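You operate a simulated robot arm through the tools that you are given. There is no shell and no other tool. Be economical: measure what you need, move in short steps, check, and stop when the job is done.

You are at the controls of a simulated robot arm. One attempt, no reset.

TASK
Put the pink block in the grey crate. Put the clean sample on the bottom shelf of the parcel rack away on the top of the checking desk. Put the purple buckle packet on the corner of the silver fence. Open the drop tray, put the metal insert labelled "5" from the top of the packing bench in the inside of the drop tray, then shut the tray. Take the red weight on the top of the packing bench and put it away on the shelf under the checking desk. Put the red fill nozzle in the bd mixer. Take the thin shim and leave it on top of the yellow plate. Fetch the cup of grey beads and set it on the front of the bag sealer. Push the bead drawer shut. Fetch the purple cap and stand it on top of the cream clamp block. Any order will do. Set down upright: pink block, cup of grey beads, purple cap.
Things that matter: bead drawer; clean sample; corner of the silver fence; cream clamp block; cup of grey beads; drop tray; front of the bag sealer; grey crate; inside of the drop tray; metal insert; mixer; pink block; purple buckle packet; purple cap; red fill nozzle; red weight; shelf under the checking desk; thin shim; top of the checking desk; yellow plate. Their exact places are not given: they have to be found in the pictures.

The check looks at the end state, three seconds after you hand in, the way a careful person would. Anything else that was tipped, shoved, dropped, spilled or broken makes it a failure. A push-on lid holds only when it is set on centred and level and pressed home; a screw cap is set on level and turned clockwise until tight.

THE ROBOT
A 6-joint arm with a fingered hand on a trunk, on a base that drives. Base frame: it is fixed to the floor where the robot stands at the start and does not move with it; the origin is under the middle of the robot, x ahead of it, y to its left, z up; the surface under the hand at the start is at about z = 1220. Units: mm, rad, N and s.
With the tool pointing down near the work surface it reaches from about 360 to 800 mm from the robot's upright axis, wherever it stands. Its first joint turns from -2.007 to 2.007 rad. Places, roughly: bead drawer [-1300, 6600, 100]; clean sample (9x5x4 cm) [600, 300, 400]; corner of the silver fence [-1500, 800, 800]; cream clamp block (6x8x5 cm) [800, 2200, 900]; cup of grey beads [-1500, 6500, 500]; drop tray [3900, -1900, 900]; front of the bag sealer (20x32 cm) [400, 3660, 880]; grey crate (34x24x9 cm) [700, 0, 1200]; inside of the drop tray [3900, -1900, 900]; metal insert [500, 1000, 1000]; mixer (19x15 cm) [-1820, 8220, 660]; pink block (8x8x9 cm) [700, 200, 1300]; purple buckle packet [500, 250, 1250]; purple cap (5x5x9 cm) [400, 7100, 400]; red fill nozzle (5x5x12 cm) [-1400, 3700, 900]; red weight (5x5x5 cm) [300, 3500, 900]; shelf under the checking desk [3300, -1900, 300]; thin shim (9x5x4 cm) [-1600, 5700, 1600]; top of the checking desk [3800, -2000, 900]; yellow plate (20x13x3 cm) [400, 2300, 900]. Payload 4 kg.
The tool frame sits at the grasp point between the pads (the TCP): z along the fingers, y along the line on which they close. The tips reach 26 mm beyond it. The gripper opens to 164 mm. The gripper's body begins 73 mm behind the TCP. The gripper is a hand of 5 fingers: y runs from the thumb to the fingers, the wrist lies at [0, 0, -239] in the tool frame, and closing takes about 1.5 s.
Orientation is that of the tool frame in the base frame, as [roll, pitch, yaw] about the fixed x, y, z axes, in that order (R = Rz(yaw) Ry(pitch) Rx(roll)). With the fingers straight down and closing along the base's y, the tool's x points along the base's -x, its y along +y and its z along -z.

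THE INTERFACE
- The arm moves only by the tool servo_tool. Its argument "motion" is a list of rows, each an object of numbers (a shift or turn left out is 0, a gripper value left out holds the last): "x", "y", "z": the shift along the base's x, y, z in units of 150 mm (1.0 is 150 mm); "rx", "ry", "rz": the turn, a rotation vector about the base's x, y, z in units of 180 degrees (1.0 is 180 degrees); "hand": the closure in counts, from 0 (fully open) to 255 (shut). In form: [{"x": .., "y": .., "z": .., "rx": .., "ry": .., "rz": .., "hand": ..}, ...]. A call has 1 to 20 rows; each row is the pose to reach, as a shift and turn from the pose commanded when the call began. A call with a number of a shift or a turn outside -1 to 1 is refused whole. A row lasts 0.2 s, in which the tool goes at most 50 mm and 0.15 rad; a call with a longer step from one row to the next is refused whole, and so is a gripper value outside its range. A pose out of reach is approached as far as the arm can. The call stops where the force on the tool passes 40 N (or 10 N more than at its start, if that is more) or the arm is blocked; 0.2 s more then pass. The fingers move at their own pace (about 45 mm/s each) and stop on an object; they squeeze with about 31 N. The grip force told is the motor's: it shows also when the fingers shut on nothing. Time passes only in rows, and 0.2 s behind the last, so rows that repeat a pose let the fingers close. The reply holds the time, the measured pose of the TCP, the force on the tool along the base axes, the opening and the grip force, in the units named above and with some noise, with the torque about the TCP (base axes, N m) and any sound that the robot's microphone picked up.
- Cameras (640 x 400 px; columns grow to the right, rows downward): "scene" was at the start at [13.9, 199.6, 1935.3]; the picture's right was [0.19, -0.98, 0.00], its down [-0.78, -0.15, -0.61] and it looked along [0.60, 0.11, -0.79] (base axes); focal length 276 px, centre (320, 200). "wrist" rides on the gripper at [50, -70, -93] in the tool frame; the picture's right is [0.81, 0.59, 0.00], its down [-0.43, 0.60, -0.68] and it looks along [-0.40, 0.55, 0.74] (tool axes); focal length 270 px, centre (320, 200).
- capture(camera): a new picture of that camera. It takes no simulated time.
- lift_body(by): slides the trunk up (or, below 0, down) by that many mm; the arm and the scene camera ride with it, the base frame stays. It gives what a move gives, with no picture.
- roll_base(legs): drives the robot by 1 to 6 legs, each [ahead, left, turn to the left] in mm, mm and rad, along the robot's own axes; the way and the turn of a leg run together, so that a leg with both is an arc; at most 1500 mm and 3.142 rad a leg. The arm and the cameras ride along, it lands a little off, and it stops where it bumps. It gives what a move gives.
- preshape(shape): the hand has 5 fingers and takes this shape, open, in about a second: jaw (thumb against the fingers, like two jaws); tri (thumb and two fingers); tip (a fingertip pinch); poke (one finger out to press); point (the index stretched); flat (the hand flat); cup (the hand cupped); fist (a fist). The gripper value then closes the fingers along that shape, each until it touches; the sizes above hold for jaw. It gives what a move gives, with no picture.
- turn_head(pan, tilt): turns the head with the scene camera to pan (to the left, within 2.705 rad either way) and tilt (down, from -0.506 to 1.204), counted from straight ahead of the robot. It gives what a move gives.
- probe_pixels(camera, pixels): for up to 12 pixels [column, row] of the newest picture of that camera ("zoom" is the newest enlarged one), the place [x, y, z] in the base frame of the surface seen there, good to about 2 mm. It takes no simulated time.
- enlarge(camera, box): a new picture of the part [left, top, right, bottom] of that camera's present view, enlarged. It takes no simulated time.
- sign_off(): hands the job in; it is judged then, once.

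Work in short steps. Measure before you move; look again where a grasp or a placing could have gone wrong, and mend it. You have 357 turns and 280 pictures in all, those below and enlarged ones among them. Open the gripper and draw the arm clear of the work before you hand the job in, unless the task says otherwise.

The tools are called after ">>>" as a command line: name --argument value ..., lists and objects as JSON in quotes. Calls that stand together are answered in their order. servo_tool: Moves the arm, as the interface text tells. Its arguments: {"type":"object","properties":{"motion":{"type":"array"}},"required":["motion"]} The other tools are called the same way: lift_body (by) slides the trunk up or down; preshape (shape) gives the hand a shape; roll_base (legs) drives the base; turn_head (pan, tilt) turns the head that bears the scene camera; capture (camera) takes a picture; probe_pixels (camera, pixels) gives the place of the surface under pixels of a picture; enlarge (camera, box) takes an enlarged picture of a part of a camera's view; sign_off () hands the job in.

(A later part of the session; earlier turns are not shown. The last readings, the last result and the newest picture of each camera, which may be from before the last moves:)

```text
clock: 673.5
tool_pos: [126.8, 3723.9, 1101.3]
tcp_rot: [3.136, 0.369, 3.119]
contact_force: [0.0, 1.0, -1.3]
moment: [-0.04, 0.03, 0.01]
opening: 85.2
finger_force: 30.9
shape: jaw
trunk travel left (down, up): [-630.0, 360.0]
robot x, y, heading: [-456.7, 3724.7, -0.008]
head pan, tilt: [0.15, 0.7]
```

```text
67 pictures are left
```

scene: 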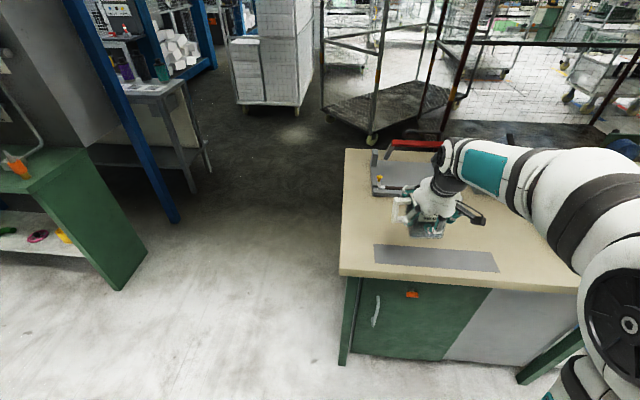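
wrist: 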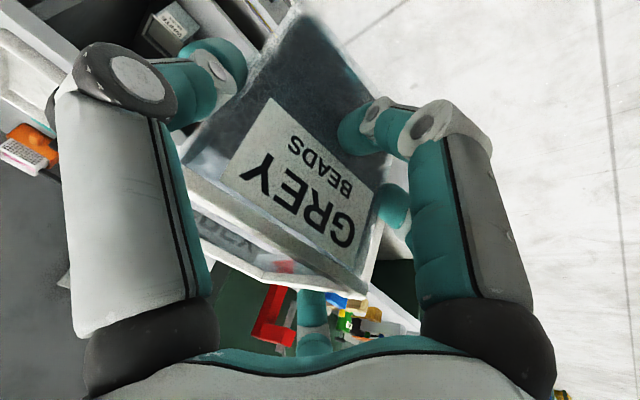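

The sealer is ahead. The cup's centre is about (34, −15) mm from the TCP; I drive to line it up with (385, 3660).

>>> roll_base --legs '[[120, -49, 0.006]]'

>>> servo_tool --motion '[{"x": 0.25}, {"x": 0.5}, {"x": 0.7}, {"x": 0.7}]'

>>> capture --camera "scene"

>>> capture --camera "wrist"

```text
clock: 674.7
tool_pos: [247.0, 3680.0, 1099.6]
tcp_rot: [3.136, 0.368, 3.126]
contact_force: [-0.3, -0.9, -1.1]
moment: [0.0, 0.02, 0.03]
opening: 85.4
finger_force: 31.4
shape: jaw
trunk travel left (down, up): [-630.0, 360.0]
robot x, y, heading: [-337.8, 3677.7, 0.006]
head pan, tilt: [0.15, 0.7]
```

```text
clock: 675.7
tool_pos: [350.8, 3681.5, 1101.5]
tcp_rot: [3.136, 0.37, 3.124]
contact_force: [0.0, -0.1, -1.7]
moment: [0.0, 0.06, -0.01]
opening: 85.2
finger_force: 30.9
shape: jaw
trunk travel left (down, up): [-630.0, 360.0]
robot x, y, heading: [-343.8, 3678.7, 0.004]
head pan, tilt: [0.15, 0.7]
```

```text
66 pictures are left
```

scene: 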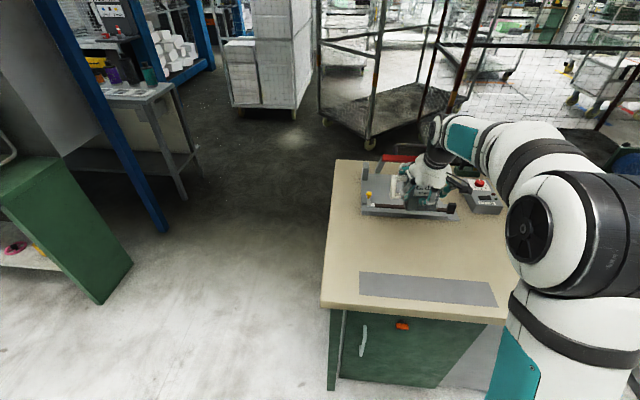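

```text
65 pictures are left
```

wrist: 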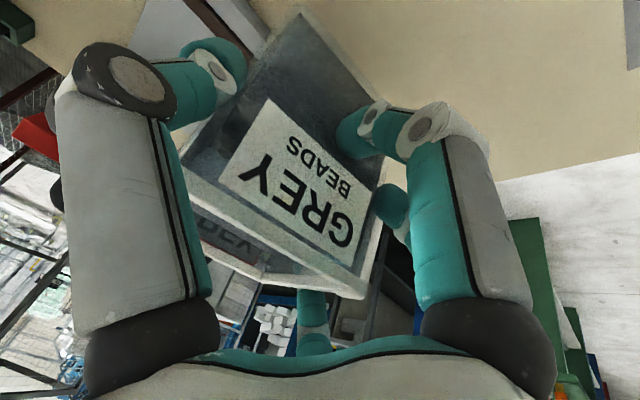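

I probe the cup's bottom edge and rim to get the exact bottom height, plus the sealer's front edge in the scene view.

>>> probe_pixels --camera "wrist" --pixels '[[302, 20], [298, 30], [200, 190], [345, 280], [370, 120], [290, 190], [280, 275]]'

>>> probe_pixels --camera "scene" --pixels '[[365, 213], [455, 218], [405, 217], [400, 245], [420, 232]]'

```text
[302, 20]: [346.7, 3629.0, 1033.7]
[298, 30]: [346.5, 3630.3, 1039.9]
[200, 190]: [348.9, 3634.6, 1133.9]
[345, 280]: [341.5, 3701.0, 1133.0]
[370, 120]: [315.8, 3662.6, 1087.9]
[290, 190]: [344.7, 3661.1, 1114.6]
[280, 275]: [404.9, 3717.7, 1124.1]
```

```text
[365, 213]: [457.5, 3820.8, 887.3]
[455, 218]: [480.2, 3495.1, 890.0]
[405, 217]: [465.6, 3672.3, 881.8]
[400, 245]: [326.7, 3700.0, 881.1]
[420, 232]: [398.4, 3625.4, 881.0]
```

The cup leans ~5° away from me; I rotate the hand back by that amount and lower most of the way.

>>> servo_tool --motion '[{"ry": -0.014, "z": -0.15}, {"ry": -0.027, "z": -0.35}, {"ry": -0.027, "z": -0.55}, {"ry": -0.027, "z": -0.7}, {"ry": -0.027, "z": -0.8}, {"ry": -0.027, "z": -0.85}, {"ry": -0.027, "z": -0.85}]'

>>> capture --camera "wrist"

>>> enlarge --camera "scene" --box '[330, 130, 510, 290]'

```text
clock: 677.3
tool_pos: [349.9, 3678.9, 972.4]
tcp_rot: [3.134, 0.453, 3.125]
contact_force: [-0.4, -0.6, -0.4]
moment: [0.0, 0.0, -0.01]
opening: 85.2
finger_force: 30.9
shape: jaw
trunk travel left (down, up): [-630.0, 360.0]
robot x, y, heading: [-335.4, 3671.6, 0.001]
head pan, tilt: [0.15, 0.7]
```

```text
64 pictures are left
```

wrist: 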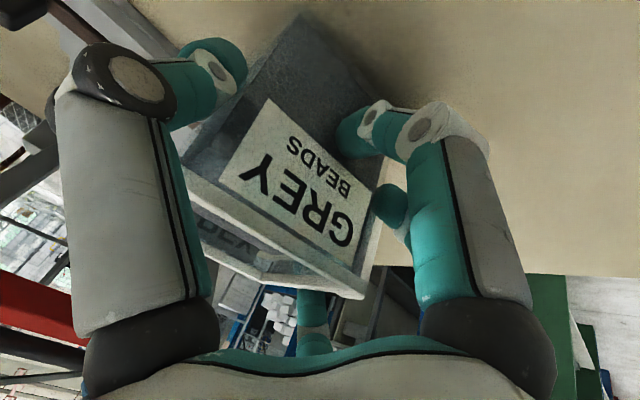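

```text
2.50 times, centred on (420, 210) of scene
```

zoom: 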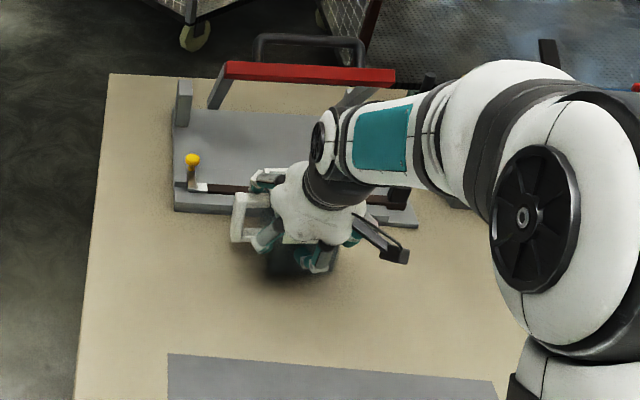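

I verify the cup's front face lean and the bottom gap now.

>>> probe_pixels --camera "wrist" --pixels '[[302, 22], [298, 35], [200, 190], [300, 110], [345, 280], [330, 20]]'

```text
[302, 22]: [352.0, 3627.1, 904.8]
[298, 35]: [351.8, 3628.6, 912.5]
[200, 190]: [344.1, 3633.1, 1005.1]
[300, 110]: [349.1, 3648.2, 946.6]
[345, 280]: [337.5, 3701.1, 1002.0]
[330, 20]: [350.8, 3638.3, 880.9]
```

The lean is corrected; the bottom is ~17 mm above the bench. I lower until contact.

>>> servo_tool --motion '[{"z": -0.05}, {"z": -0.08}, {"z": -0.1}, {"z": -0.115}, {"z": -0.125}, {"z": -0.125}]'

```text
clock: 678.7
tool_pos: [349.4, 3679.5, 957.9]
tcp_rot: [3.135, 0.463, 3.123]
contact_force: [-4.2, -4.1, 32.8]
moment: [0.62, 0.2, 0.41]
opening: 85.8
finger_force: 31.2
shape: jaw
trunk travel left (down, up): [-630.0, 360.0]
robot x, y, heading: [-339.8, 3675.3, 0.001]
head pan, tilt: [0.15, 0.7]
```

Contact at 33 N; I ease up 3 mm and open slowly.

>>> servo_tool --motion '[{"z": 0.02}, {"z": 0.02, "hand": 110}, {"z": 0.02, "hand": 110}, {"z": 0.02, "hand": 80}, {"z": 0.02, "hand": 80}, {"z": 0.02, "hand": 75}, {"z": 0.02, "hand": 75}]'

>>> capture --camera "wrist"

>>> enlarge --camera "scene" --box '[330, 130, 510, 290]'

```text
clock: 680.3
tool_pos: [349.9, 3679.9, 957.6]
tcp_rot: [3.136, 0.454, 3.125]
contact_force: [-0.5, -0.3, -1.5]
moment: [0.01, 0.01, -0.01]
opening: 115.6
finger_force: 0.0
shape: jaw
trunk travel left (down, up): [-630.0, 360.0]
robot x, y, heading: [-338.6, 3677.7, 0.001]
head pan, tilt: [0.15, 0.7]
```

```text
62 pictures are left
```

wrist: 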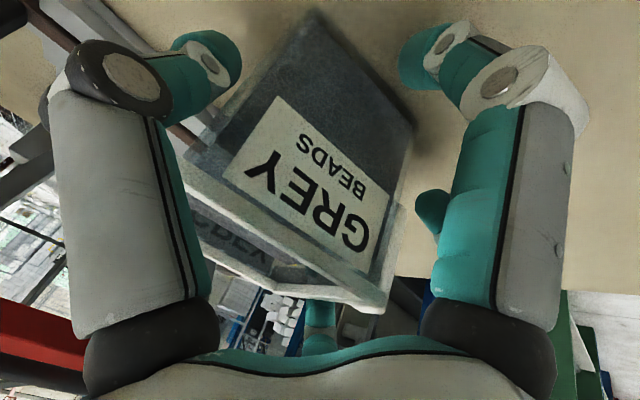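

```text
2.50 times, centred on (420, 210) of scene
```

zoom: 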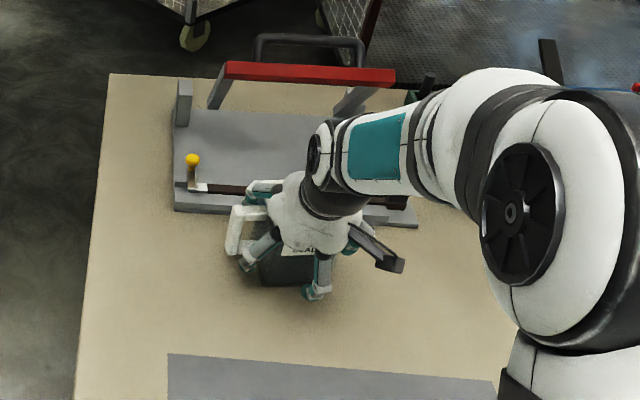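

Released. I open wider and rise straight up, watching for the cup being dragged.

>>> servo_tool --motion '[{"hand": 50}, {"hand": 50}, {"hand": 50}, {"z": 0.1}, {"z": 0.2}, {"z": 0.3}, {"z": 0.3}]'

>>> capture --camera "wrist"

```text
clock: 681.9
tool_pos: [350.7, 3679.2, 1003.5]
tcp_rot: [3.135, 0.454, 3.125]
contact_force: [0.9, 0.1, 0.2]
moment: [0.02, -0.02, -0.01]
opening: 131.3
finger_force: 0.0
shape: jaw
trunk travel left (down, up): [-630.0, 360.0]
robot x, y, heading: [-342.7, 3675.4, 0.007]
head pan, tilt: [0.15, 0.7]
```

```text
60 pictures are left
```

wrist: 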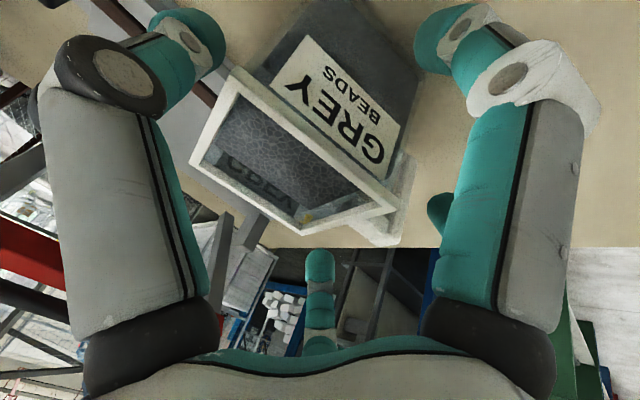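

The cup stands upright with its beads. I rise further and drive back.

>>> servo_tool --motion '[{"z": 0.2}, {"z": 0.45}, {"z": 0.6}, {"z": 0.6}]'

>>> roll_base --legs '[[-250, 0, 0]]'

>>> turn_head --pan 0.05 --tilt 0.6

>>> capture --camera "scene"

```text
clock: 682.9
tool_pos: [351.5, 3681.3, 1094.8]
tcp_rot: [3.135, 0.454, 3.126]
contact_force: [-0.1, 0.7, -1.1]
moment: [-0.01, 0.02, -0.02]
opening: 131.7
finger_force: 0.1
shape: jaw
trunk travel left (down, up): [-630.0, 360.0]
robot x, y, heading: [-340.1, 3673.4, 0.002]
head pan, tilt: [0.15, 0.7]
```

```text
clock: 684.8
tool_pos: [99.8, 3682.9, 1094.0]
tcp_rot: [3.136, 0.457, 3.13]
contact_force: [-0.6, 0.6, 0.0]
moment: [-0.02, -0.02, 0.01]
opening: 131.5
finger_force: 0.0
shape: jaw
trunk travel left (down, up): [-630.0, 360.0]
robot x, y, heading: [-594.3, 3674.6, 0.007]
head pan, tilt: [0.15, 0.7]
```

```text
clock: 685.4
tool_pos: [100.2, 3683.3, 1093.7]
tcp_rot: [3.134, 0.452, 3.132]
contact_force: [0.3, 0.3, 0.2]
moment: [-0.01, -0.02, 0.03]
opening: 131.6
finger_force: 0.1
shape: jaw
trunk travel left (down, up): [-630.0, 360.0]
robot x, y, heading: [-589.3, 3670.9, 0.006]
head pan, tilt: [0.051, 0.6]
```

```text
59 pictures are left
```

scene: 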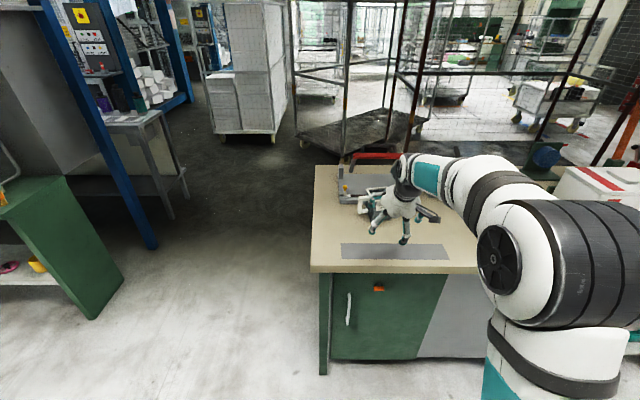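

Now the thin shim. I straighten the hand, raise the trunk, and drive to y≈5700 facing the left shelves.

>>> servo_tool --motion '[{"ry": 0.036}, {"ry": 0.072}, {"ry": 0.108}, {"ry": 0.143}, {"ry": 0.143}]'

>>> lift_body --by 360

>>> roll_base --legs '[[80, 0, 0], [0, 1400, 0], [0, 600, 0], [0, 0, 3.13]]'

>>> turn_head --pan 0.1 --tilt 0.3

>>> capture --camera "scene"

```text
clock: 686.6
tool_pos: [99.7, 3684.3, 1093.8]
tcp_rot: [3.141, 0.004, 3.132]
contact_force: [-0.3, 0.0, -0.6]
moment: [0.02, 0.0, 0.02]
opening: 131.3
finger_force: 0.1
shape: jaw
trunk travel left (down, up): [-630.0, 360.0]
robot x, y, heading: [-588.5, 3676.8, 0.008]
head pan, tilt: [0.051, 0.6]
```

```text
clock: 690.1
tool_pos: [100.5, 3682.4, 1453.5]
tcp_rot: [3.141, 0.005, 3.131]
contact_force: [-0.5, 0.5, -0.3]
moment: [0.03, -0.01, 0.02]
opening: 131.6
finger_force: 0.0
shape: jaw
trunk travel left (down, up): [-990.0, 0.0]
robot x, y, heading: [-588.1, 3675.8, 0.009]
head pan, tilt: [0.051, 0.6]
```

```text
clock: 708.1
tool_pos: [-1239.8, 5643.1, 1454.4]
tcp_rot: [3.139, 0.004, 0.011]
contact_force: [-0.5, -0.3, -0.9]
moment: [-0.02, 0.01, 0.02]
opening: 131.7
finger_force: 0.0
shape: jaw
trunk travel left (down, up): [-990.0, 0.0]
robot x, y, heading: [-549.7, 5668.8, -3.116]
head pan, tilt: [0.051, 0.6]
```

```text
clock: 708.9
tool_pos: [-1238.3, 5642.5, 1453.1]
tcp_rot: [3.14, 0.005, 0.013]
contact_force: [-0.2, -0.4, 1.7]
moment: [0.02, -0.02, 0.01]
opening: 131.8
finger_force: 0.1
shape: jaw
trunk travel left (down, up): [-990.0, 0.0]
robot x, y, heading: [-550.9, 5665.8, -3.113]
head pan, tilt: [0.099, 0.3]
```

```text
58 pictures are left
```

scene: 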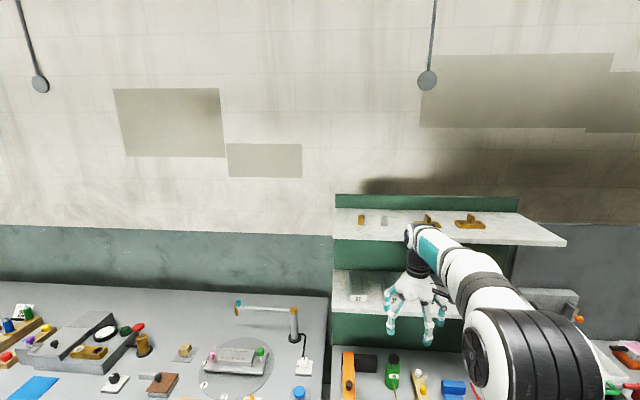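

I enlarge the top shelf.

>>> enlarge --camera "scene" --box '[320, 180, 580, 320]'

>>> probe_pixels --camera "scene" --pixels '[[361, 219], [384, 219], [427, 224], [470, 222], [380, 235], [360, 300], [372, 195], [350, 236], [560, 242]]'

```text
2.46 times, centred on (450, 250) of scene
```

zoom: 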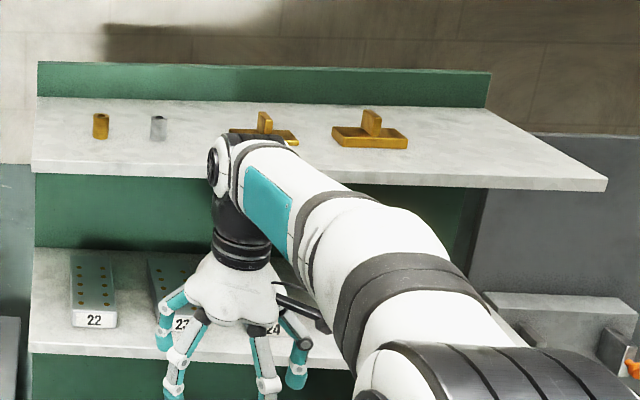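

```text
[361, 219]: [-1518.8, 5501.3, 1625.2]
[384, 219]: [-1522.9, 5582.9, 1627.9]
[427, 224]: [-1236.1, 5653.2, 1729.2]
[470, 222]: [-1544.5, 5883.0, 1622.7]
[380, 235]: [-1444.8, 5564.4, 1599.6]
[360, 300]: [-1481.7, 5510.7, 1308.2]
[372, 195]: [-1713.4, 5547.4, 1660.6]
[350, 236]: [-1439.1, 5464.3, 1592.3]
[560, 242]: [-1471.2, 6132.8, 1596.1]
```

The thin shim appears to be the left brass plate with a tab, near y≈5720, hidden by the wrist. I move the base right 230 mm to see it.

>>> roll_base --legs '[[0, -230, -0.025]]'

>>> enlarge --camera "scene" --box '[260, 170, 460, 290]'

```text
clock: 710.6
tool_pos: [-1241.5, 5894.5, 1453.3]
tcp_rot: [3.138, 0.005, -0.016]
contact_force: [0.4, 0.6, -0.1]
moment: [-0.01, -0.01, -0.01]
opening: 131.6
finger_force: 0.0
shape: jaw
trunk travel left (down, up): [-990.0, 0.0]
robot x, y, heading: [-550.5, 5896.4, -3.14]
head pan, tilt: [0.099, 0.3]
```

```text
3.20 times, centred on (360, 230) of scene
```

zoom: 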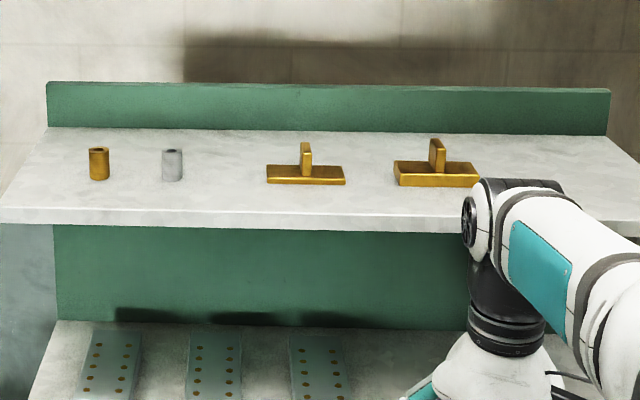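

Two brass shims: the left one (305,170) has the thinner plate. I probe it in detail.

>>> probe_pixels --camera "zoom" --pixels '[[268, 178], [344, 180], [305, 180], [305, 160], [303, 145], [311, 147], [280, 166], [335, 166], [300, 145], [437, 160], [305, 195]]'

>>> enlarge --camera "scene" --box '[330, 200, 420, 240]'

```text
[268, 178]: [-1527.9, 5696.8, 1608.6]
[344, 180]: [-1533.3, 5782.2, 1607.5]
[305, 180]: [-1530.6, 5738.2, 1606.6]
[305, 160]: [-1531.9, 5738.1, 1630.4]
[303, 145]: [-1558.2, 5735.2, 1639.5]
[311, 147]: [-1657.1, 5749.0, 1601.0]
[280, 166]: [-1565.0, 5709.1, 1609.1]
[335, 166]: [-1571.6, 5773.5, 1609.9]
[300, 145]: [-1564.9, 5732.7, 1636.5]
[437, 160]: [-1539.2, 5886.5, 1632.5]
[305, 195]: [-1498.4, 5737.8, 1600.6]
```

```text
7.11 times, centred on (375, 220) of scene
```

zoom: 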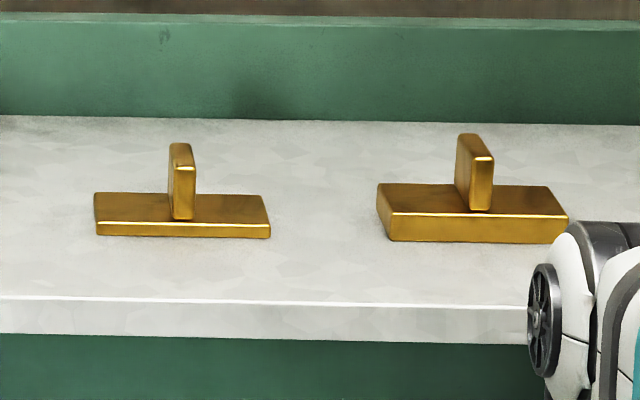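

The thin shim has a 10 mm plate and a vertical tab (12 mm thick in y, z 1610–1640, x −1531…−1570). I'll pinch the tab with the hand tilted 45°, fingers nearly closed. First set that pose in free space.

>>> servo_tool --motion '[{"z": 0.1, "ry": 0.045, "hand": 205}, {"z": 0.25, "ry": 0.09}, {"z": 0.45, "ry": 0.135}, {"z": 0.65, "ry": 0.18}, {"z": 0.85, "ry": 0.225}, {"z": 0.98, "ry": 0.25}, {"z": 0.98, "ry": 0.25}]'

>>> servo_tool --motion '[{"z": 0.15}, {"z": 0.33}, {"z": 0.33}]'

```text
clock: 712.2
tool_pos: [-1243.4, 5894.9, 1599.3]
tcp_rot: [3.125, 0.791, -0.023]
contact_force: [-0.1, -0.3, -0.4]
moment: [0.01, 0.04, -0.01]
opening: 32.7
finger_force: 0.0
shape: jaw
trunk travel left (down, up): [-990.0, 0.0]
robot x, y, heading: [-553.5, 5895.3, -3.14]
head pan, tilt: [0.099, 0.3]
```

```text
clock: 713.0
tool_pos: [-1242.9, 5893.3, 1649.1]
tcp_rot: [3.123, 0.791, -0.024]
contact_force: [-0.3, 0.0, 0.5]
moment: [0.0, 0.01, 0.01]
opening: 32.6
finger_force: 0.0
shape: jaw
trunk travel left (down, up): [-990.0, 0.0]
robot x, y, heading: [-551.4, 5900.0, -3.148]
head pan, tilt: [0.099, 0.3]
```

Pose reached. I raise 25 mm, shift left 157 mm and drive forward 250 mm over the shelf.

>>> servo_tool --motion '[{"z": 0.1}, {"z": 0.2}, {"z": 0.2}]'

>>> roll_base --legs '[[0, 157, 0.005], [250, 0, 0]]'

>>> capture --camera "wrist"

```text
clock: 713.8
tool_pos: [-1241.1, 5892.4, 1679.1]
tcp_rot: [3.122, 0.79, -0.021]
contact_force: [-0.6, -0.2, -0.4]
moment: [0.03, -0.05, -0.01]
opening: 32.2
finger_force: 0.0
shape: jaw
trunk travel left (down, up): [-990.0, 0.0]
robot x, y, heading: [-551.7, 5899.1, -3.138]
head pan, tilt: [0.099, 0.3]
```

```text
clock: 716.6
tool_pos: [-1494.1, 5736.3, 1679.8]
tcp_rot: [3.125, 0.791, -0.021]
contact_force: [0.1, 0.5, -0.7]
moment: [-0.02, 0.0, 0.02]
opening: 32.3
finger_force: 0.0
shape: jaw
trunk travel left (down, up): [-990.0, 0.0]
robot x, y, heading: [-800.7, 5742.8, -3.139]
head pan, tilt: [0.099, 0.3]
```

```text
54 pictures are left
```

wrist: 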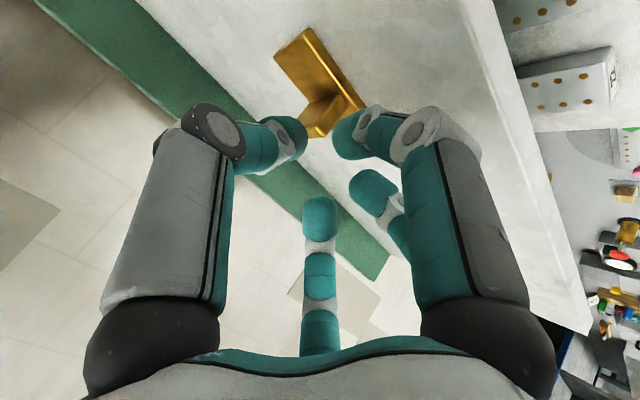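

I probe the tab and fingertips.

>>> probe_pixels --camera "wrist" --pixels '[[325, 105], [318, 125], [335, 100], [312, 118], [300, 60], [290, 130], [342, 130], [370, 185], [320, 210]]'

>>> enlarge --camera "wrist" --box '[250, 20, 390, 220]'

```text
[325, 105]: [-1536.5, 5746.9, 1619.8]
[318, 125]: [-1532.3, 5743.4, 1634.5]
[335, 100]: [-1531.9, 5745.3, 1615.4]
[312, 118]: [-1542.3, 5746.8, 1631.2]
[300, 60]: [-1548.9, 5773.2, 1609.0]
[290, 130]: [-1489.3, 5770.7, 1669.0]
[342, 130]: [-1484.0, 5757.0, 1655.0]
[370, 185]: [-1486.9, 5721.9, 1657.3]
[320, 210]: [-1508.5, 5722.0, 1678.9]
```

```text
2.00 times, centred on (320, 120) of wrist
```

zoom: 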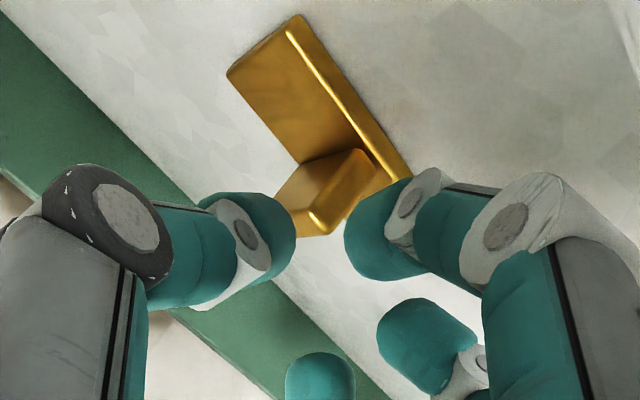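

Fingers are centred on the tab. I move 46 mm forward, then 31 mm down, and close.

>>> servo_tool --motion '[{"x": -0.15}, {"x": -0.3}, {"x": -0.3, "z": -0.1}, {"x": -0.3, "z": -0.2}, {"x": -0.3, "z": -0.2}]'

>>> capture --camera "wrist"

```text
clock: 717.8
tool_pos: [-1533.7, 5737.5, 1655.1]
tcp_rot: [3.121, 0.797, -0.021]
contact_force: [5.8, 1.7, 16.3]
moment: [0.13, -0.06, -0.03]
opening: 32.1
finger_force: 0.0
shape: jaw
trunk travel left (down, up): [-990.0, 0.0]
robot x, y, heading: [-804.7, 5741.2, -3.141]
head pan, tilt: [0.099, 0.3]
```

```text
52 pictures are left
```

wrist: 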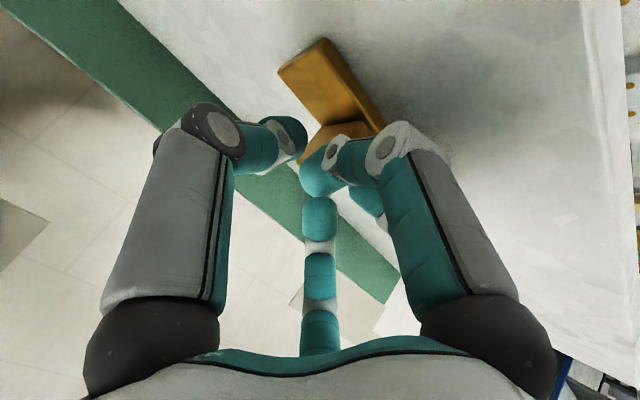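

Light contact (16 N): a finger touches the tab's front. I raise 3 mm and close.

>>> servo_tool --motion '[{"z": 0.02}, {"z": 0.02, "hand": 255}, {"z": 0.02, "hand": 255}, {"z": 0.02, "hand": 255}, {"z": 0.02, "hand": 255}, {"z": 0.02, "hand": 255}]'

>>> capture --camera "wrist"

```text
clock: 719.2
tool_pos: [-1535.7, 5738.7, 1656.4]
tcp_rot: [3.124, 0.795, -0.022]
contact_force: [1.7, 3.8, 22.9]
moment: [0.06, 0.4, -0.15]
opening: 0.2
finger_force: 30.9
shape: jaw
trunk travel left (down, up): [-990.0, 0.0]
robot x, y, heading: [-803.3, 5742.8, -3.137]
head pan, tilt: [0.099, 0.3]
```

```text
51 pictures are left
```

wrist: 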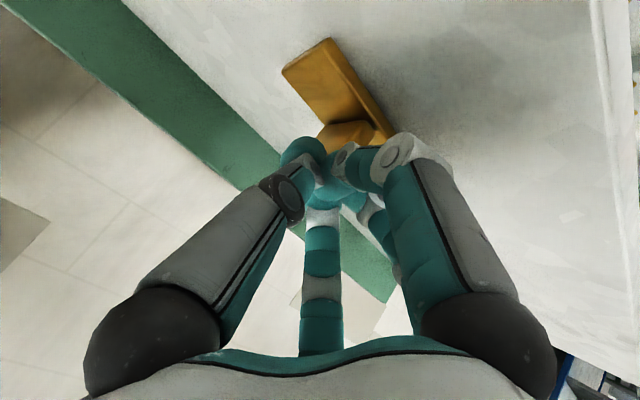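

It closed on nothing: one side finger (B) landed on the tab's top. I back off, then flip the hand 180° about its axis so that finger is on the upper side, and use the "tip" shape.

>>> servo_tool --motion '[{"z": 0.1, "hand": 200}, {"z": 0.25, "hand": 200}, {"x": 0.25, "z": 0.3}, {"x": 0.5, "z": 0.3}, {"x": 0.75, "z": 0.3}, {"x": 0.9, "z": 0.3}]'

>>> servo_tool --motion '[{"rx": -0.032, "rz": -0.032}, {"rx": -0.064, "rz": -0.064}, {"rx": -0.096, "rz": -0.096}, {"rx": -0.128, "rz": -0.128}, {"rx": -0.16, "rz": -0.16}, {"rx": -0.192, "rz": -0.192}, {"rx": -0.224, "rz": -0.224}, {"rx": -0.256, "rz": -0.256}, {"rx": -0.288, "rz": -0.288}, {"rx": -0.32, "rz": -0.32}, {"rx": -0.3535, "rz": -0.3535}]'

>>> servo_tool --motion '[{"rx": -0.032, "rz": -0.032}, {"rx": -0.064, "rz": -0.064}, {"rx": -0.096, "rz": -0.096}, {"rx": -0.128, "rz": -0.128}, {"rx": -0.16, "rz": -0.16}, {"rx": -0.192, "rz": -0.192}, {"rx": -0.224, "rz": -0.224}, {"rx": -0.256, "rz": -0.256}, {"rx": -0.288, "rz": -0.288}, {"rx": -0.32, "rz": -0.32}, {"rx": -0.3535, "rz": -0.3535}]'

```text
clock: 720.6
tool_pos: [-1401.6, 5738.0, 1698.3]
tcp_rot: [3.125, 0.792, -0.022]
contact_force: [0.1, 0.2, 0.2]
moment: [-0.02, 0.01, 0.01]
opening: 35.1
finger_force: 0.0
shape: jaw
trunk travel left (down, up): [-990.0, 0.0]
robot x, y, heading: [-798.1, 5743.7, -3.139]
head pan, tilt: [0.099, 0.3]
```

```text
clock: 723.0
tool_pos: [-1402.3, 5737.0, 1696.5]
tcp_rot: [2.352, -0.009, -1.585]
contact_force: [0.2, -0.6, -0.3]
moment: [0.03, -0.03, -0.06]
opening: 35.4
finger_force: 0.0
shape: jaw
trunk travel left (down, up): [-990.0, 0.0]
robot x, y, heading: [-804.2, 5741.4, -3.136]
head pan, tilt: [0.099, 0.3]
```

```text
clock: 725.4
tool_pos: [-1402.4, 5737.9, 1698.3]
tcp_rot: [-3.128, -0.779, 3.117]
contact_force: [-0.2, 0.4, 0.3]
moment: [-0.01, 0.0, 0.0]
opening: 35.2
finger_force: 0.1
shape: jaw
trunk travel left (down, up): [-990.0, 0.0]
robot x, y, heading: [-801.1, 5742.9, -3.141]
head pan, tilt: [0.099, 0.3]
```

The flip worked. I take the "tip" shape, partly close it, and look.

>>> preshape --shape "tip"

>>> servo_tool --motion '[{"hand": 190}, {"hand": 190}, {"hand": 190}, {"hand": 190}, {"hand": 190}, {"hand": 190}, {"hand": 190}, {"hand": 190}]'

>>> capture --camera "wrist"

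```text
clock: 726.3
tool_pos: [-1403.2, 5736.0, 1697.3]
tcp_rot: [-3.13, -0.78, 3.121]
contact_force: [0.5, -0.2, 0.2]
moment: [-0.04, -0.01, 0.01]
opening: 164.0
finger_force: 0.0
shape: tip
trunk travel left (down, up): [-990.0, 0.0]
robot x, y, heading: [-801.6, 5744.6, -3.138]
head pan, tilt: [0.099, 0.3]
```

```text
clock: 728.1
tool_pos: [-1403.1, 5737.2, 1697.1]
tcp_rot: [-3.129, -0.78, 3.12]
contact_force: [0.2, -0.3, -0.1]
moment: [0.0, 0.0, -0.01]
opening: 42.4
finger_force: 0.0
shape: tip
trunk travel left (down, up): [-990.0, 0.0]
robot x, y, heading: [-801.6, 5746.0, -3.14]
head pan, tilt: [0.099, 0.3]
```

```text
50 pictures are left
```

wrist: 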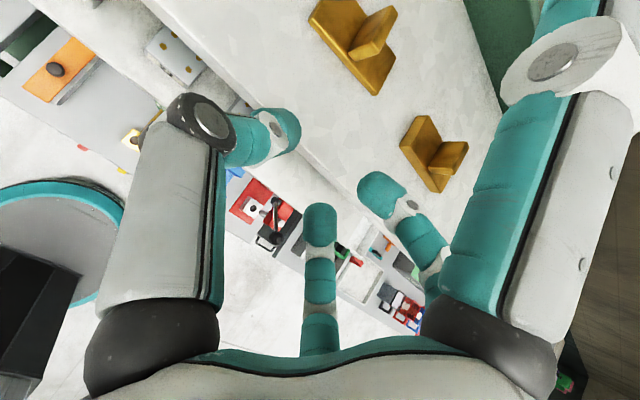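

B is now splayed up and away. I probe both shims and the tips.

>>> probe_pixels --camera "wrist" --pixels '[[430, 150], [455, 160], [410, 140], [375, 25], [330, 20], [365, 70], [290, 125], [372, 180], [320, 212], [440, 180]]'

```text
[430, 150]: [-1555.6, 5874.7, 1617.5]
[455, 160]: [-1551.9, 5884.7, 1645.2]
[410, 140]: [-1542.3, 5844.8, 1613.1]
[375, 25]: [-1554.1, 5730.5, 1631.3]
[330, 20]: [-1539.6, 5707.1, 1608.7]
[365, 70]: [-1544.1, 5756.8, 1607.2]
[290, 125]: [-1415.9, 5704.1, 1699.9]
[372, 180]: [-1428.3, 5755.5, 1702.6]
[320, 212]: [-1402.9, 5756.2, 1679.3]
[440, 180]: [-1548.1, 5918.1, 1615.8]
```

The thumb is too high versus the lower finger in this attitude. I roll the hand 30° about its axis so thumb and that finger are level, then view.

>>> servo_tool --motion '[{"rx": 0.03, "rz": 0.03}, {"rx": 0.06, "rz": 0.06}, {"rx": 0.09, "rz": 0.09}, {"rx": 0.118, "rz": 0.118}, {"rx": 0.118, "rz": 0.118}]'

>>> capture --camera "wrist"

```text
clock: 729.3
tool_pos: [-1402.6, 5736.5, 1698.4]
tcp_rot: [2.685, -0.66, -2.472]
contact_force: [-0.3, 0.2, 0.0]
moment: [-0.02, 0.01, -0.02]
opening: 42.3
finger_force: 0.1
shape: tip
trunk travel left (down, up): [-990.0, 0.0]
robot x, y, heading: [-802.4, 5744.5, -3.137]
head pan, tilt: [0.099, 0.3]
```

```text
49 pictures are left
```

wrist: 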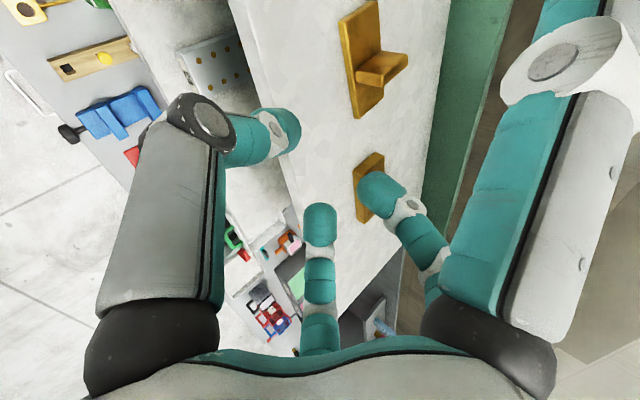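

Thumb (290,130) and finger (320,215) now line up with the tab's thin direction. I probe their tips.

>>> probe_pixels --camera "wrist" --pixels '[[292, 120], [295, 140], [320, 208], [318, 225], [372, 178], [385, 65], [372, 55], [395, 60], [360, 85]]'

```text
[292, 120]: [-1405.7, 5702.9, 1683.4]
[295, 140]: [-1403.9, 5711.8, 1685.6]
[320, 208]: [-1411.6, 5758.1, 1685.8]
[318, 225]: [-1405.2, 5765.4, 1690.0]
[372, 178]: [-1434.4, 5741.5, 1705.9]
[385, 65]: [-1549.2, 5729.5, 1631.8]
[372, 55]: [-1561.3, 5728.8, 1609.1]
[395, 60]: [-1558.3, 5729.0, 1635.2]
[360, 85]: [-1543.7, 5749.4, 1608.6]
```

Tips' midpoint needs to shift (−137, +4, −61) to the tab centre. I go forward first, then down.

>>> servo_tool --motion '[{"x": -0.3}, {"x": -0.6}, {"x": -0.88, "y": 0.025}, {"x": -0.9, "y": 0.025, "z": -0.15}, {"x": -0.9, "y": 0.025, "z": -0.3}, {"x": -0.9, "y": 0.025, "z": -0.37}, {"x": -0.9, "y": 0.025, "z": -0.37}]'

>>> capture --camera "wrist"

```text
clock: 730.4
tool_pos: [-1536.8, 5738.4, 1689.4]
tcp_rot: [2.665, -0.683, -2.461]
contact_force: [2.6, -2.8, 14.9]
moment: [0.14, -1.38, -0.18]
opening: 42.0
finger_force: 0.1
shape: tip
trunk travel left (down, up): [-990.0, 0.0]
robot x, y, heading: [-800.1, 5744.1, -3.137]
head pan, tilt: [0.099, 0.3]
stopped in row 5: the force on the tool passed its limit at 51 N (the readings are from after the stop); the commanded pose is now the measured one
```

```text
48 pictures are left
```

wrist: 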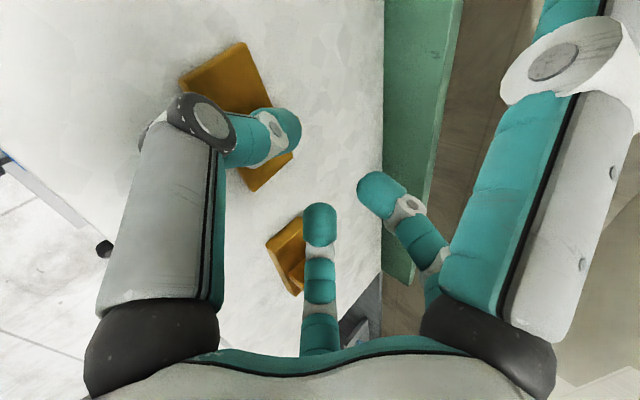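

The 51 N contact is from an idle splayed finger hitting the shelf. Better: natural orientation, jaw, less tilt (~27°) and 60 mm opening so the side finger stays in front of the tab. I retreat and restore the orientation.

>>> servo_tool --motion '[{"z": 0.15}, {"z": 0.25, "x": 0.1}, {"x": 0.4, "z": 0.25}, {"x": 0.7, "z": 0.25}, {"x": 0.95, "z": 0.25}]'

>>> preshape --shape "jaw"

>>> servo_tool --motion '[{"rx": -0.03, "rz": -0.03, "hand": 160}, {"rx": -0.06, "rz": -0.06}, {"rx": -0.09, "rz": -0.09}, {"rx": -0.118, "rz": -0.118}]'

>>> servo_tool --motion '[{"rx": 0.032, "rz": 0.032}, {"rx": 0.064, "rz": 0.064}, {"rx": 0.096, "rz": 0.096}, {"rx": 0.128, "rz": 0.128}, {"rx": 0.16, "rz": 0.16}, {"rx": 0.192, "rz": 0.192}, {"rx": 0.224, "rz": 0.224}, {"rx": 0.256, "rz": 0.256}, {"rx": 0.288, "rz": 0.288}, {"rx": 0.32, "rz": 0.32}, {"rx": 0.3535, "rz": 0.3535}]'

>>> servo_tool --motion '[{"rx": 0.032, "rz": 0.032}, {"rx": 0.064, "rz": 0.064}, {"rx": 0.096, "rz": 0.096}, {"rx": 0.128, "rz": 0.128}, {"rx": 0.16, "rz": 0.16}, {"rx": 0.192, "rz": 0.192}, {"rx": 0.224, "rz": 0.224}, {"rx": 0.256, "rz": 0.256}, {"rx": 0.288, "rz": 0.288}, {"rx": 0.32, "rz": 0.32}, {"rx": 0.3535, "rz": 0.3535}]'

>>> capture --camera "wrist"

```text
clock: 731.6
tool_pos: [-1391.4, 5739.9, 1722.5]
tcp_rot: [2.669, -0.678, -2.463]
contact_force: [0.6, -1.2, 0.2]
moment: [0.04, 0.02, 0.03]
opening: 42.0
finger_force: 0.0
shape: tip
trunk travel left (down, up): [-990.0, 0.0]
robot x, y, heading: [-800.5, 5744.0, -3.14]
head pan, tilt: [0.099, 0.3]
```

```text
clock: 732.5
tool_pos: [-1395.0, 5739.3, 1722.1]
tcp_rot: [2.668, -0.675, -2.464]
contact_force: [-0.1, -0.6, -0.7]
moment: [-0.02, 0.0, -0.01]
opening: 164.3
finger_force: 0.0
shape: jaw
trunk travel left (down, up): [-990.0, 0.0]
robot x, y, heading: [-802.5, 5744.7, -3.138]
head pan, tilt: [0.099, 0.3]
```

```text
clock: 733.5
tool_pos: [-1394.2, 5738.4, 1724.1]
tcp_rot: [-3.138, -0.801, 3.119]
contact_force: [-0.2, -1.6, 0.7]
moment: [-0.01, 0.02, 0.05]
opening: 76.0
finger_force: 0.0
shape: jaw
trunk travel left (down, up): [-990.0, 0.0]
robot x, y, heading: [-802.9, 5742.9, -3.137]
head pan, tilt: [0.099, 0.3]
```

```text
clock: 735.9
tool_pos: [-1395.9, 5739.5, 1722.1]
tcp_rot: [2.342, -0.02, -1.57]
contact_force: [0.6, 0.5, 0.4]
moment: [0.03, -0.02, 0.0]
opening: 61.4
finger_force: 0.1
shape: jaw
trunk travel left (down, up): [-990.0, 0.0]
robot x, y, heading: [-801.9, 5746.6, -3.139]
head pan, tilt: [0.099, 0.3]
```

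```text
clock: 738.3
tool_pos: [-1395.6, 5740.0, 1723.9]
tcp_rot: [3.118, 0.77, -0.016]
contact_force: [-0.5, -0.5, -0.3]
moment: [0.0, 0.02, 0.01]
opening: 61.4
finger_force: 0.1
shape: jaw
trunk travel left (down, up): [-990.0, 0.0]
robot x, y, heading: [-803.1, 5740.7, -3.139]
head pan, tilt: [0.099, 0.3]
```

```text
47 pictures are left
```

wrist: 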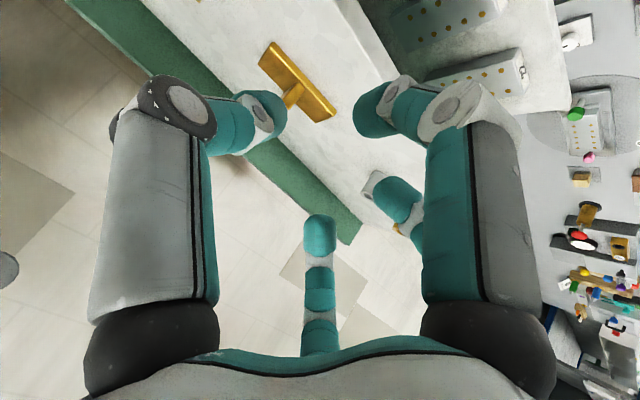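

The shim is still in place. I reduce the tilt to ~27° while lowering to z≈1668 in front of the shelf, then check.

>>> servo_tool --motion '[{"z": -0.08, "ry": -0.02}, {"z": -0.16, "ry": -0.04}, {"z": -0.24, "ry": -0.06}, {"z": -0.32, "ry": -0.08}, {"z": -0.37, "ry": -0.095}, {"z": -0.37, "ry": -0.095}]'

>>> roll_base --legs '[[60, 0, 0]]'

>>> capture --camera "wrist"

```text
clock: 739.7
tool_pos: [-1395.2, 5739.9, 1667.1]
tcp_rot: [3.121, 0.473, -0.015]
contact_force: [0.3, -0.6, 0.1]
moment: [0.0, 0.02, -0.02]
opening: 61.6
finger_force: 0.0
shape: jaw
trunk travel left (down, up): [-990.0, 0.0]
robot x, y, heading: [-799.9, 5742.4, -3.138]
head pan, tilt: [0.099, 0.3]
```

```text
clock: 740.7
tool_pos: [-1455.7, 5740.2, 1667.7]
tcp_rot: [3.12, 0.47, -0.015]
contact_force: [-0.5, 0.6, 0.3]
moment: [0.04, -0.07, -0.01]
opening: 61.6
finger_force: 0.1
shape: jaw
trunk travel left (down, up): [-990.0, 0.0]
robot x, y, heading: [-859.9, 5741.8, -3.136]
head pan, tilt: [0.099, 0.3]
```

```text
46 pictures are left
```

wrist: 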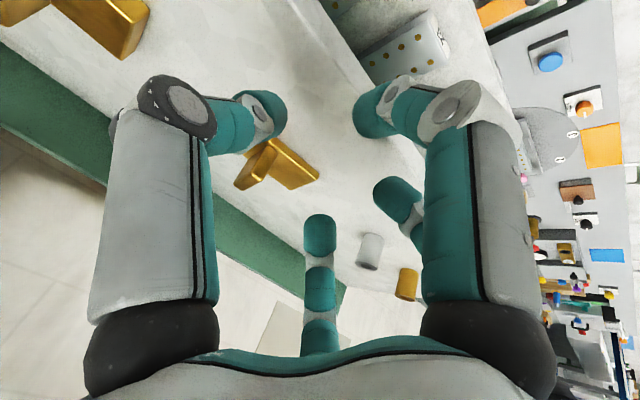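

I probe the tab and fingertips in this view.

>>> probe_pixels --camera "wrist" --pixels '[[255, 162], [268, 150], [244, 178], [290, 165], [310, 180], [272, 110], [368, 110], [395, 195], [320, 225], [250, 165]]'

>>> enlarge --camera "wrist" --box '[200, 60, 420, 260]'

```text
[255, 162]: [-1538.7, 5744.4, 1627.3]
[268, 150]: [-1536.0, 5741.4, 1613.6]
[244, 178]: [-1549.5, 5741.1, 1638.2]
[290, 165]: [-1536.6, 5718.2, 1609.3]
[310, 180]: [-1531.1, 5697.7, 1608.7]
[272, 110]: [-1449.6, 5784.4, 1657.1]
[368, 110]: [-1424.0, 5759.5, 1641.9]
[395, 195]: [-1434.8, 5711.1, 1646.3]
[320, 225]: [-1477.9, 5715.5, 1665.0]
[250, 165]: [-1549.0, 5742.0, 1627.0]
```

```text
2.00 times, centred on (310, 160) of wrist
```

zoom: 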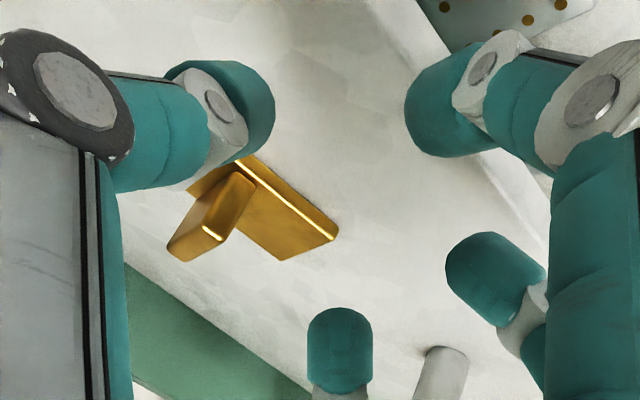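

Needed shift ≈(−96, −6, −21). I move forward at this height first, then down.

>>> servo_tool --motion '[{"x": -0.2, "y": -0.04}, {"x": -0.4, "y": -0.04}, {"x": -0.64, "y": -0.04}, {"x": -0.64, "y": -0.04}, {"x": -0.64, "y": -0.04, "z": -0.07}, {"x": -0.64, "y": -0.04, "z": -0.14}, {"x": -0.64, "y": -0.04, "z": -0.14}]'

>>> capture --camera "wrist"

```text
clock: 742.3
tool_pos: [-1550.4, 5734.5, 1646.6]
tcp_rot: [3.123, 0.472, -0.016]
contact_force: [0.8, -0.1, -0.1]
moment: [-0.02, -0.03, -0.03]
opening: 61.6
finger_force: 0.1
shape: jaw
trunk travel left (down, up): [-990.0, 0.0]
robot x, y, heading: [-864.5, 5746.2, -3.136]
head pan, tilt: [0.099, 0.3]
```

```text
44 pictures are left
```

wrist: 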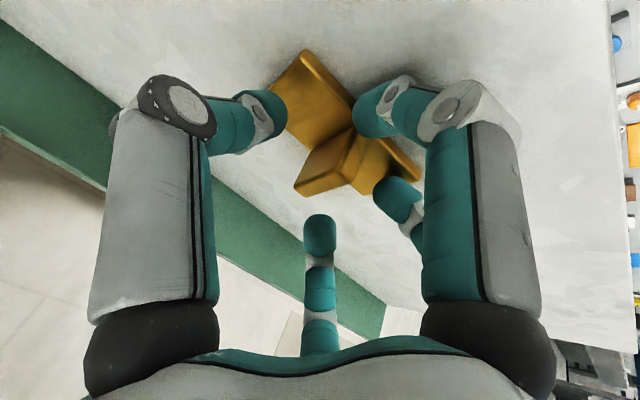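

The tab is now between thumb and fingers with no contact. I close.

>>> servo_tool --motion '[{"hand": 255}, {"hand": 255}, {"hand": 255}, {"hand": 255}, {"hand": 255}, {"hand": 255}, {"hand": 255}]'

>>> capture --camera "wrist"

```text
clock: 743.9
tool_pos: [-1551.2, 5734.7, 1646.5]
tcp_rot: [3.121, 0.472, -0.016]
contact_force: [-0.1, -0.5, -0.7]
moment: [-0.06, -0.07, 0.01]
opening: 12.1
finger_force: 30.6
shape: jaw
trunk travel left (down, up): [-990.0, 0.0]
robot x, y, heading: [-860.5, 5741.5, -3.14]
head pan, tilt: [0.099, 0.3]
```

```text
43 pictures are left
```

wrist: 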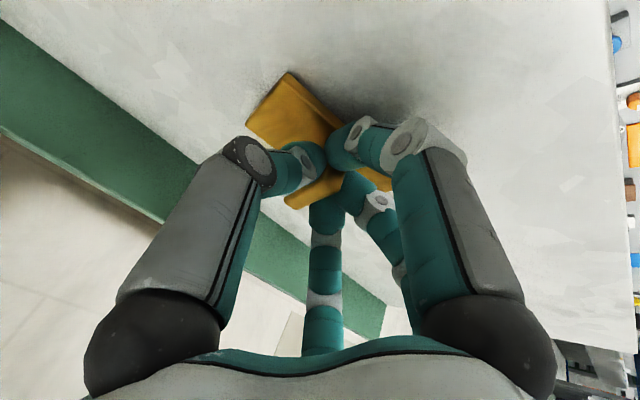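

Gripped at 12 mm. I lift slightly and pull back out, checking the shim.

>>> servo_tool --motion '[{"z": 0.07}, {"z": 0.14}, {"x": 0.2, "z": 0.2}, {"x": 0.45, "z": 0.2}, {"x": 0.7, "z": 0.2}, {"x": 0.95, "z": 0.2}, {"x": 0.95, "z": 0.2}]'

>>> roll_base --legs '[[-340, 0, 0]]'

>>> capture --camera "wrist"

```text
clock: 745.5
tool_pos: [-1412.3, 5735.8, 1674.8]
tcp_rot: [3.121, 0.469, -0.015]
contact_force: [-1.1, -0.1, -1.3]
moment: [0.0, -0.06, 0.01]
opening: 12.2
finger_force: 31.2
shape: jaw
trunk travel left (down, up): [-990.0, 0.0]
robot x, y, heading: [-861.3, 5745.3, -3.137]
head pan, tilt: [0.099, 0.3]
```

```text
clock: 747.7
tool_pos: [-1066.6, 5736.4, 1675.5]
tcp_rot: [3.121, 0.473, -0.015]
contact_force: [0.9, -0.2, -1.3]
moment: [-0.02, -0.02, 0.03]
opening: 12.0
finger_force: 30.8
shape: jaw
trunk travel left (down, up): [-990.0, 0.0]
robot x, y, heading: [-516.2, 5743.2, -3.136]
head pan, tilt: [0.099, 0.3]
```

```text
42 pictures are left
```

wrist: 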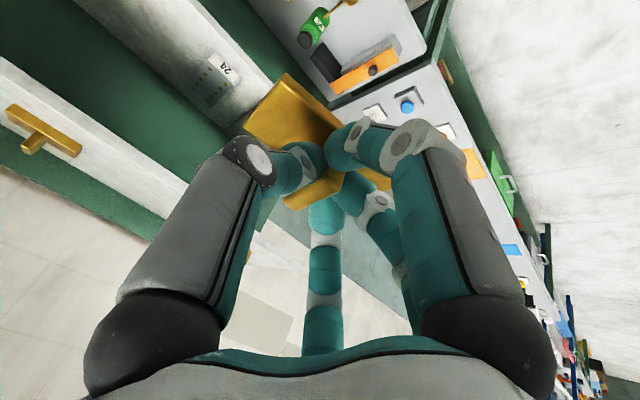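

The shim is in hand. I turn around and drive to the yellow plate at y≈2300.

>>> roll_base --legs '[[0, 0, 3.135], [0, -1450, 0]]'

>>> roll_base --legs '[[0, -1400, 0]]'

>>> lift_body --by -330

>>> roll_base --legs '[[0, -430, 0]]'

>>> turn_head --pan 0.15 --tilt 0.65

>>> capture --camera "scene"

```text
clock: 762.3
tool_pos: [71.6, 4315.6, 1675.2]
tcp_rot: [3.121, 0.472, -3.126]
contact_force: [0.4, -0.3, -0.8]
moment: [0.03, 0.02, 0.0]
opening: 11.9
finger_force: 31.5
shape: jaw
trunk travel left (down, up): [-990.0, 0.0]
robot x, y, heading: [-475.4, 4292.1, 0.039]
head pan, tilt: [0.099, 0.3]
```

```text
clock: 769.4
tool_pos: [130.5, 2903.9, 1674.6]
tcp_rot: [3.123, 0.471, -3.113]
contact_force: [0.6, 0.6, -1.4]
moment: [0.01, 0.03, -0.01]
opening: 11.7
finger_force: 30.6
shape: jaw
trunk travel left (down, up): [-990.0, 0.0]
robot x, y, heading: [-419.3, 2872.9, 0.044]
head pan, tilt: [0.099, 0.3]
```

```text
clock: 772.7
tool_pos: [129.9, 2904.5, 1344.7]
tcp_rot: [3.122, 0.472, -3.114]
contact_force: [0.4, -0.2, -2.1]
moment: [-0.02, 0.01, 0.0]
opening: 12.1
finger_force: 30.9
shape: jaw
trunk travel left (down, up): [-660.0, 330.0]
robot x, y, heading: [-420.1, 2867.2, 0.051]
head pan, tilt: [0.099, 0.3]
```

```text
clock: 775.3
tool_pos: [150.5, 2474.0, 1345.6]
tcp_rot: [3.121, 0.47, -3.112]
contact_force: [-0.4, -0.8, -0.9]
moment: [0.02, 0.0, 0.0]
opening: 12.1
finger_force: 31.1
shape: jaw
trunk travel left (down, up): [-660.0, 330.0]
robot x, y, heading: [-396.2, 2437.9, 0.049]
head pan, tilt: [0.099, 0.3]
```

```text
clock: 776.1
tool_pos: [149.8, 2475.0, 1345.3]
tcp_rot: [3.121, 0.473, -3.111]
contact_force: [-0.1, 0.7, -1.6]
moment: [-0.04, 0.04, -0.02]
opening: 11.9
finger_force: 31.3
shape: jaw
trunk travel left (down, up): [-660.0, 330.0]
robot x, y, heading: [-401.2, 2442.1, 0.049]
head pan, tilt: [0.15, 0.649]
```

```text
41 pictures are left
```

scene: 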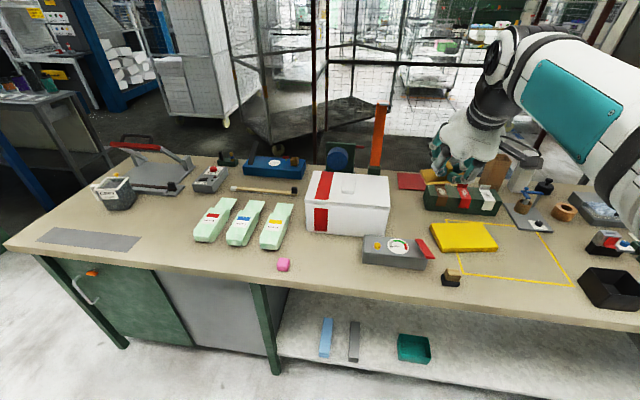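

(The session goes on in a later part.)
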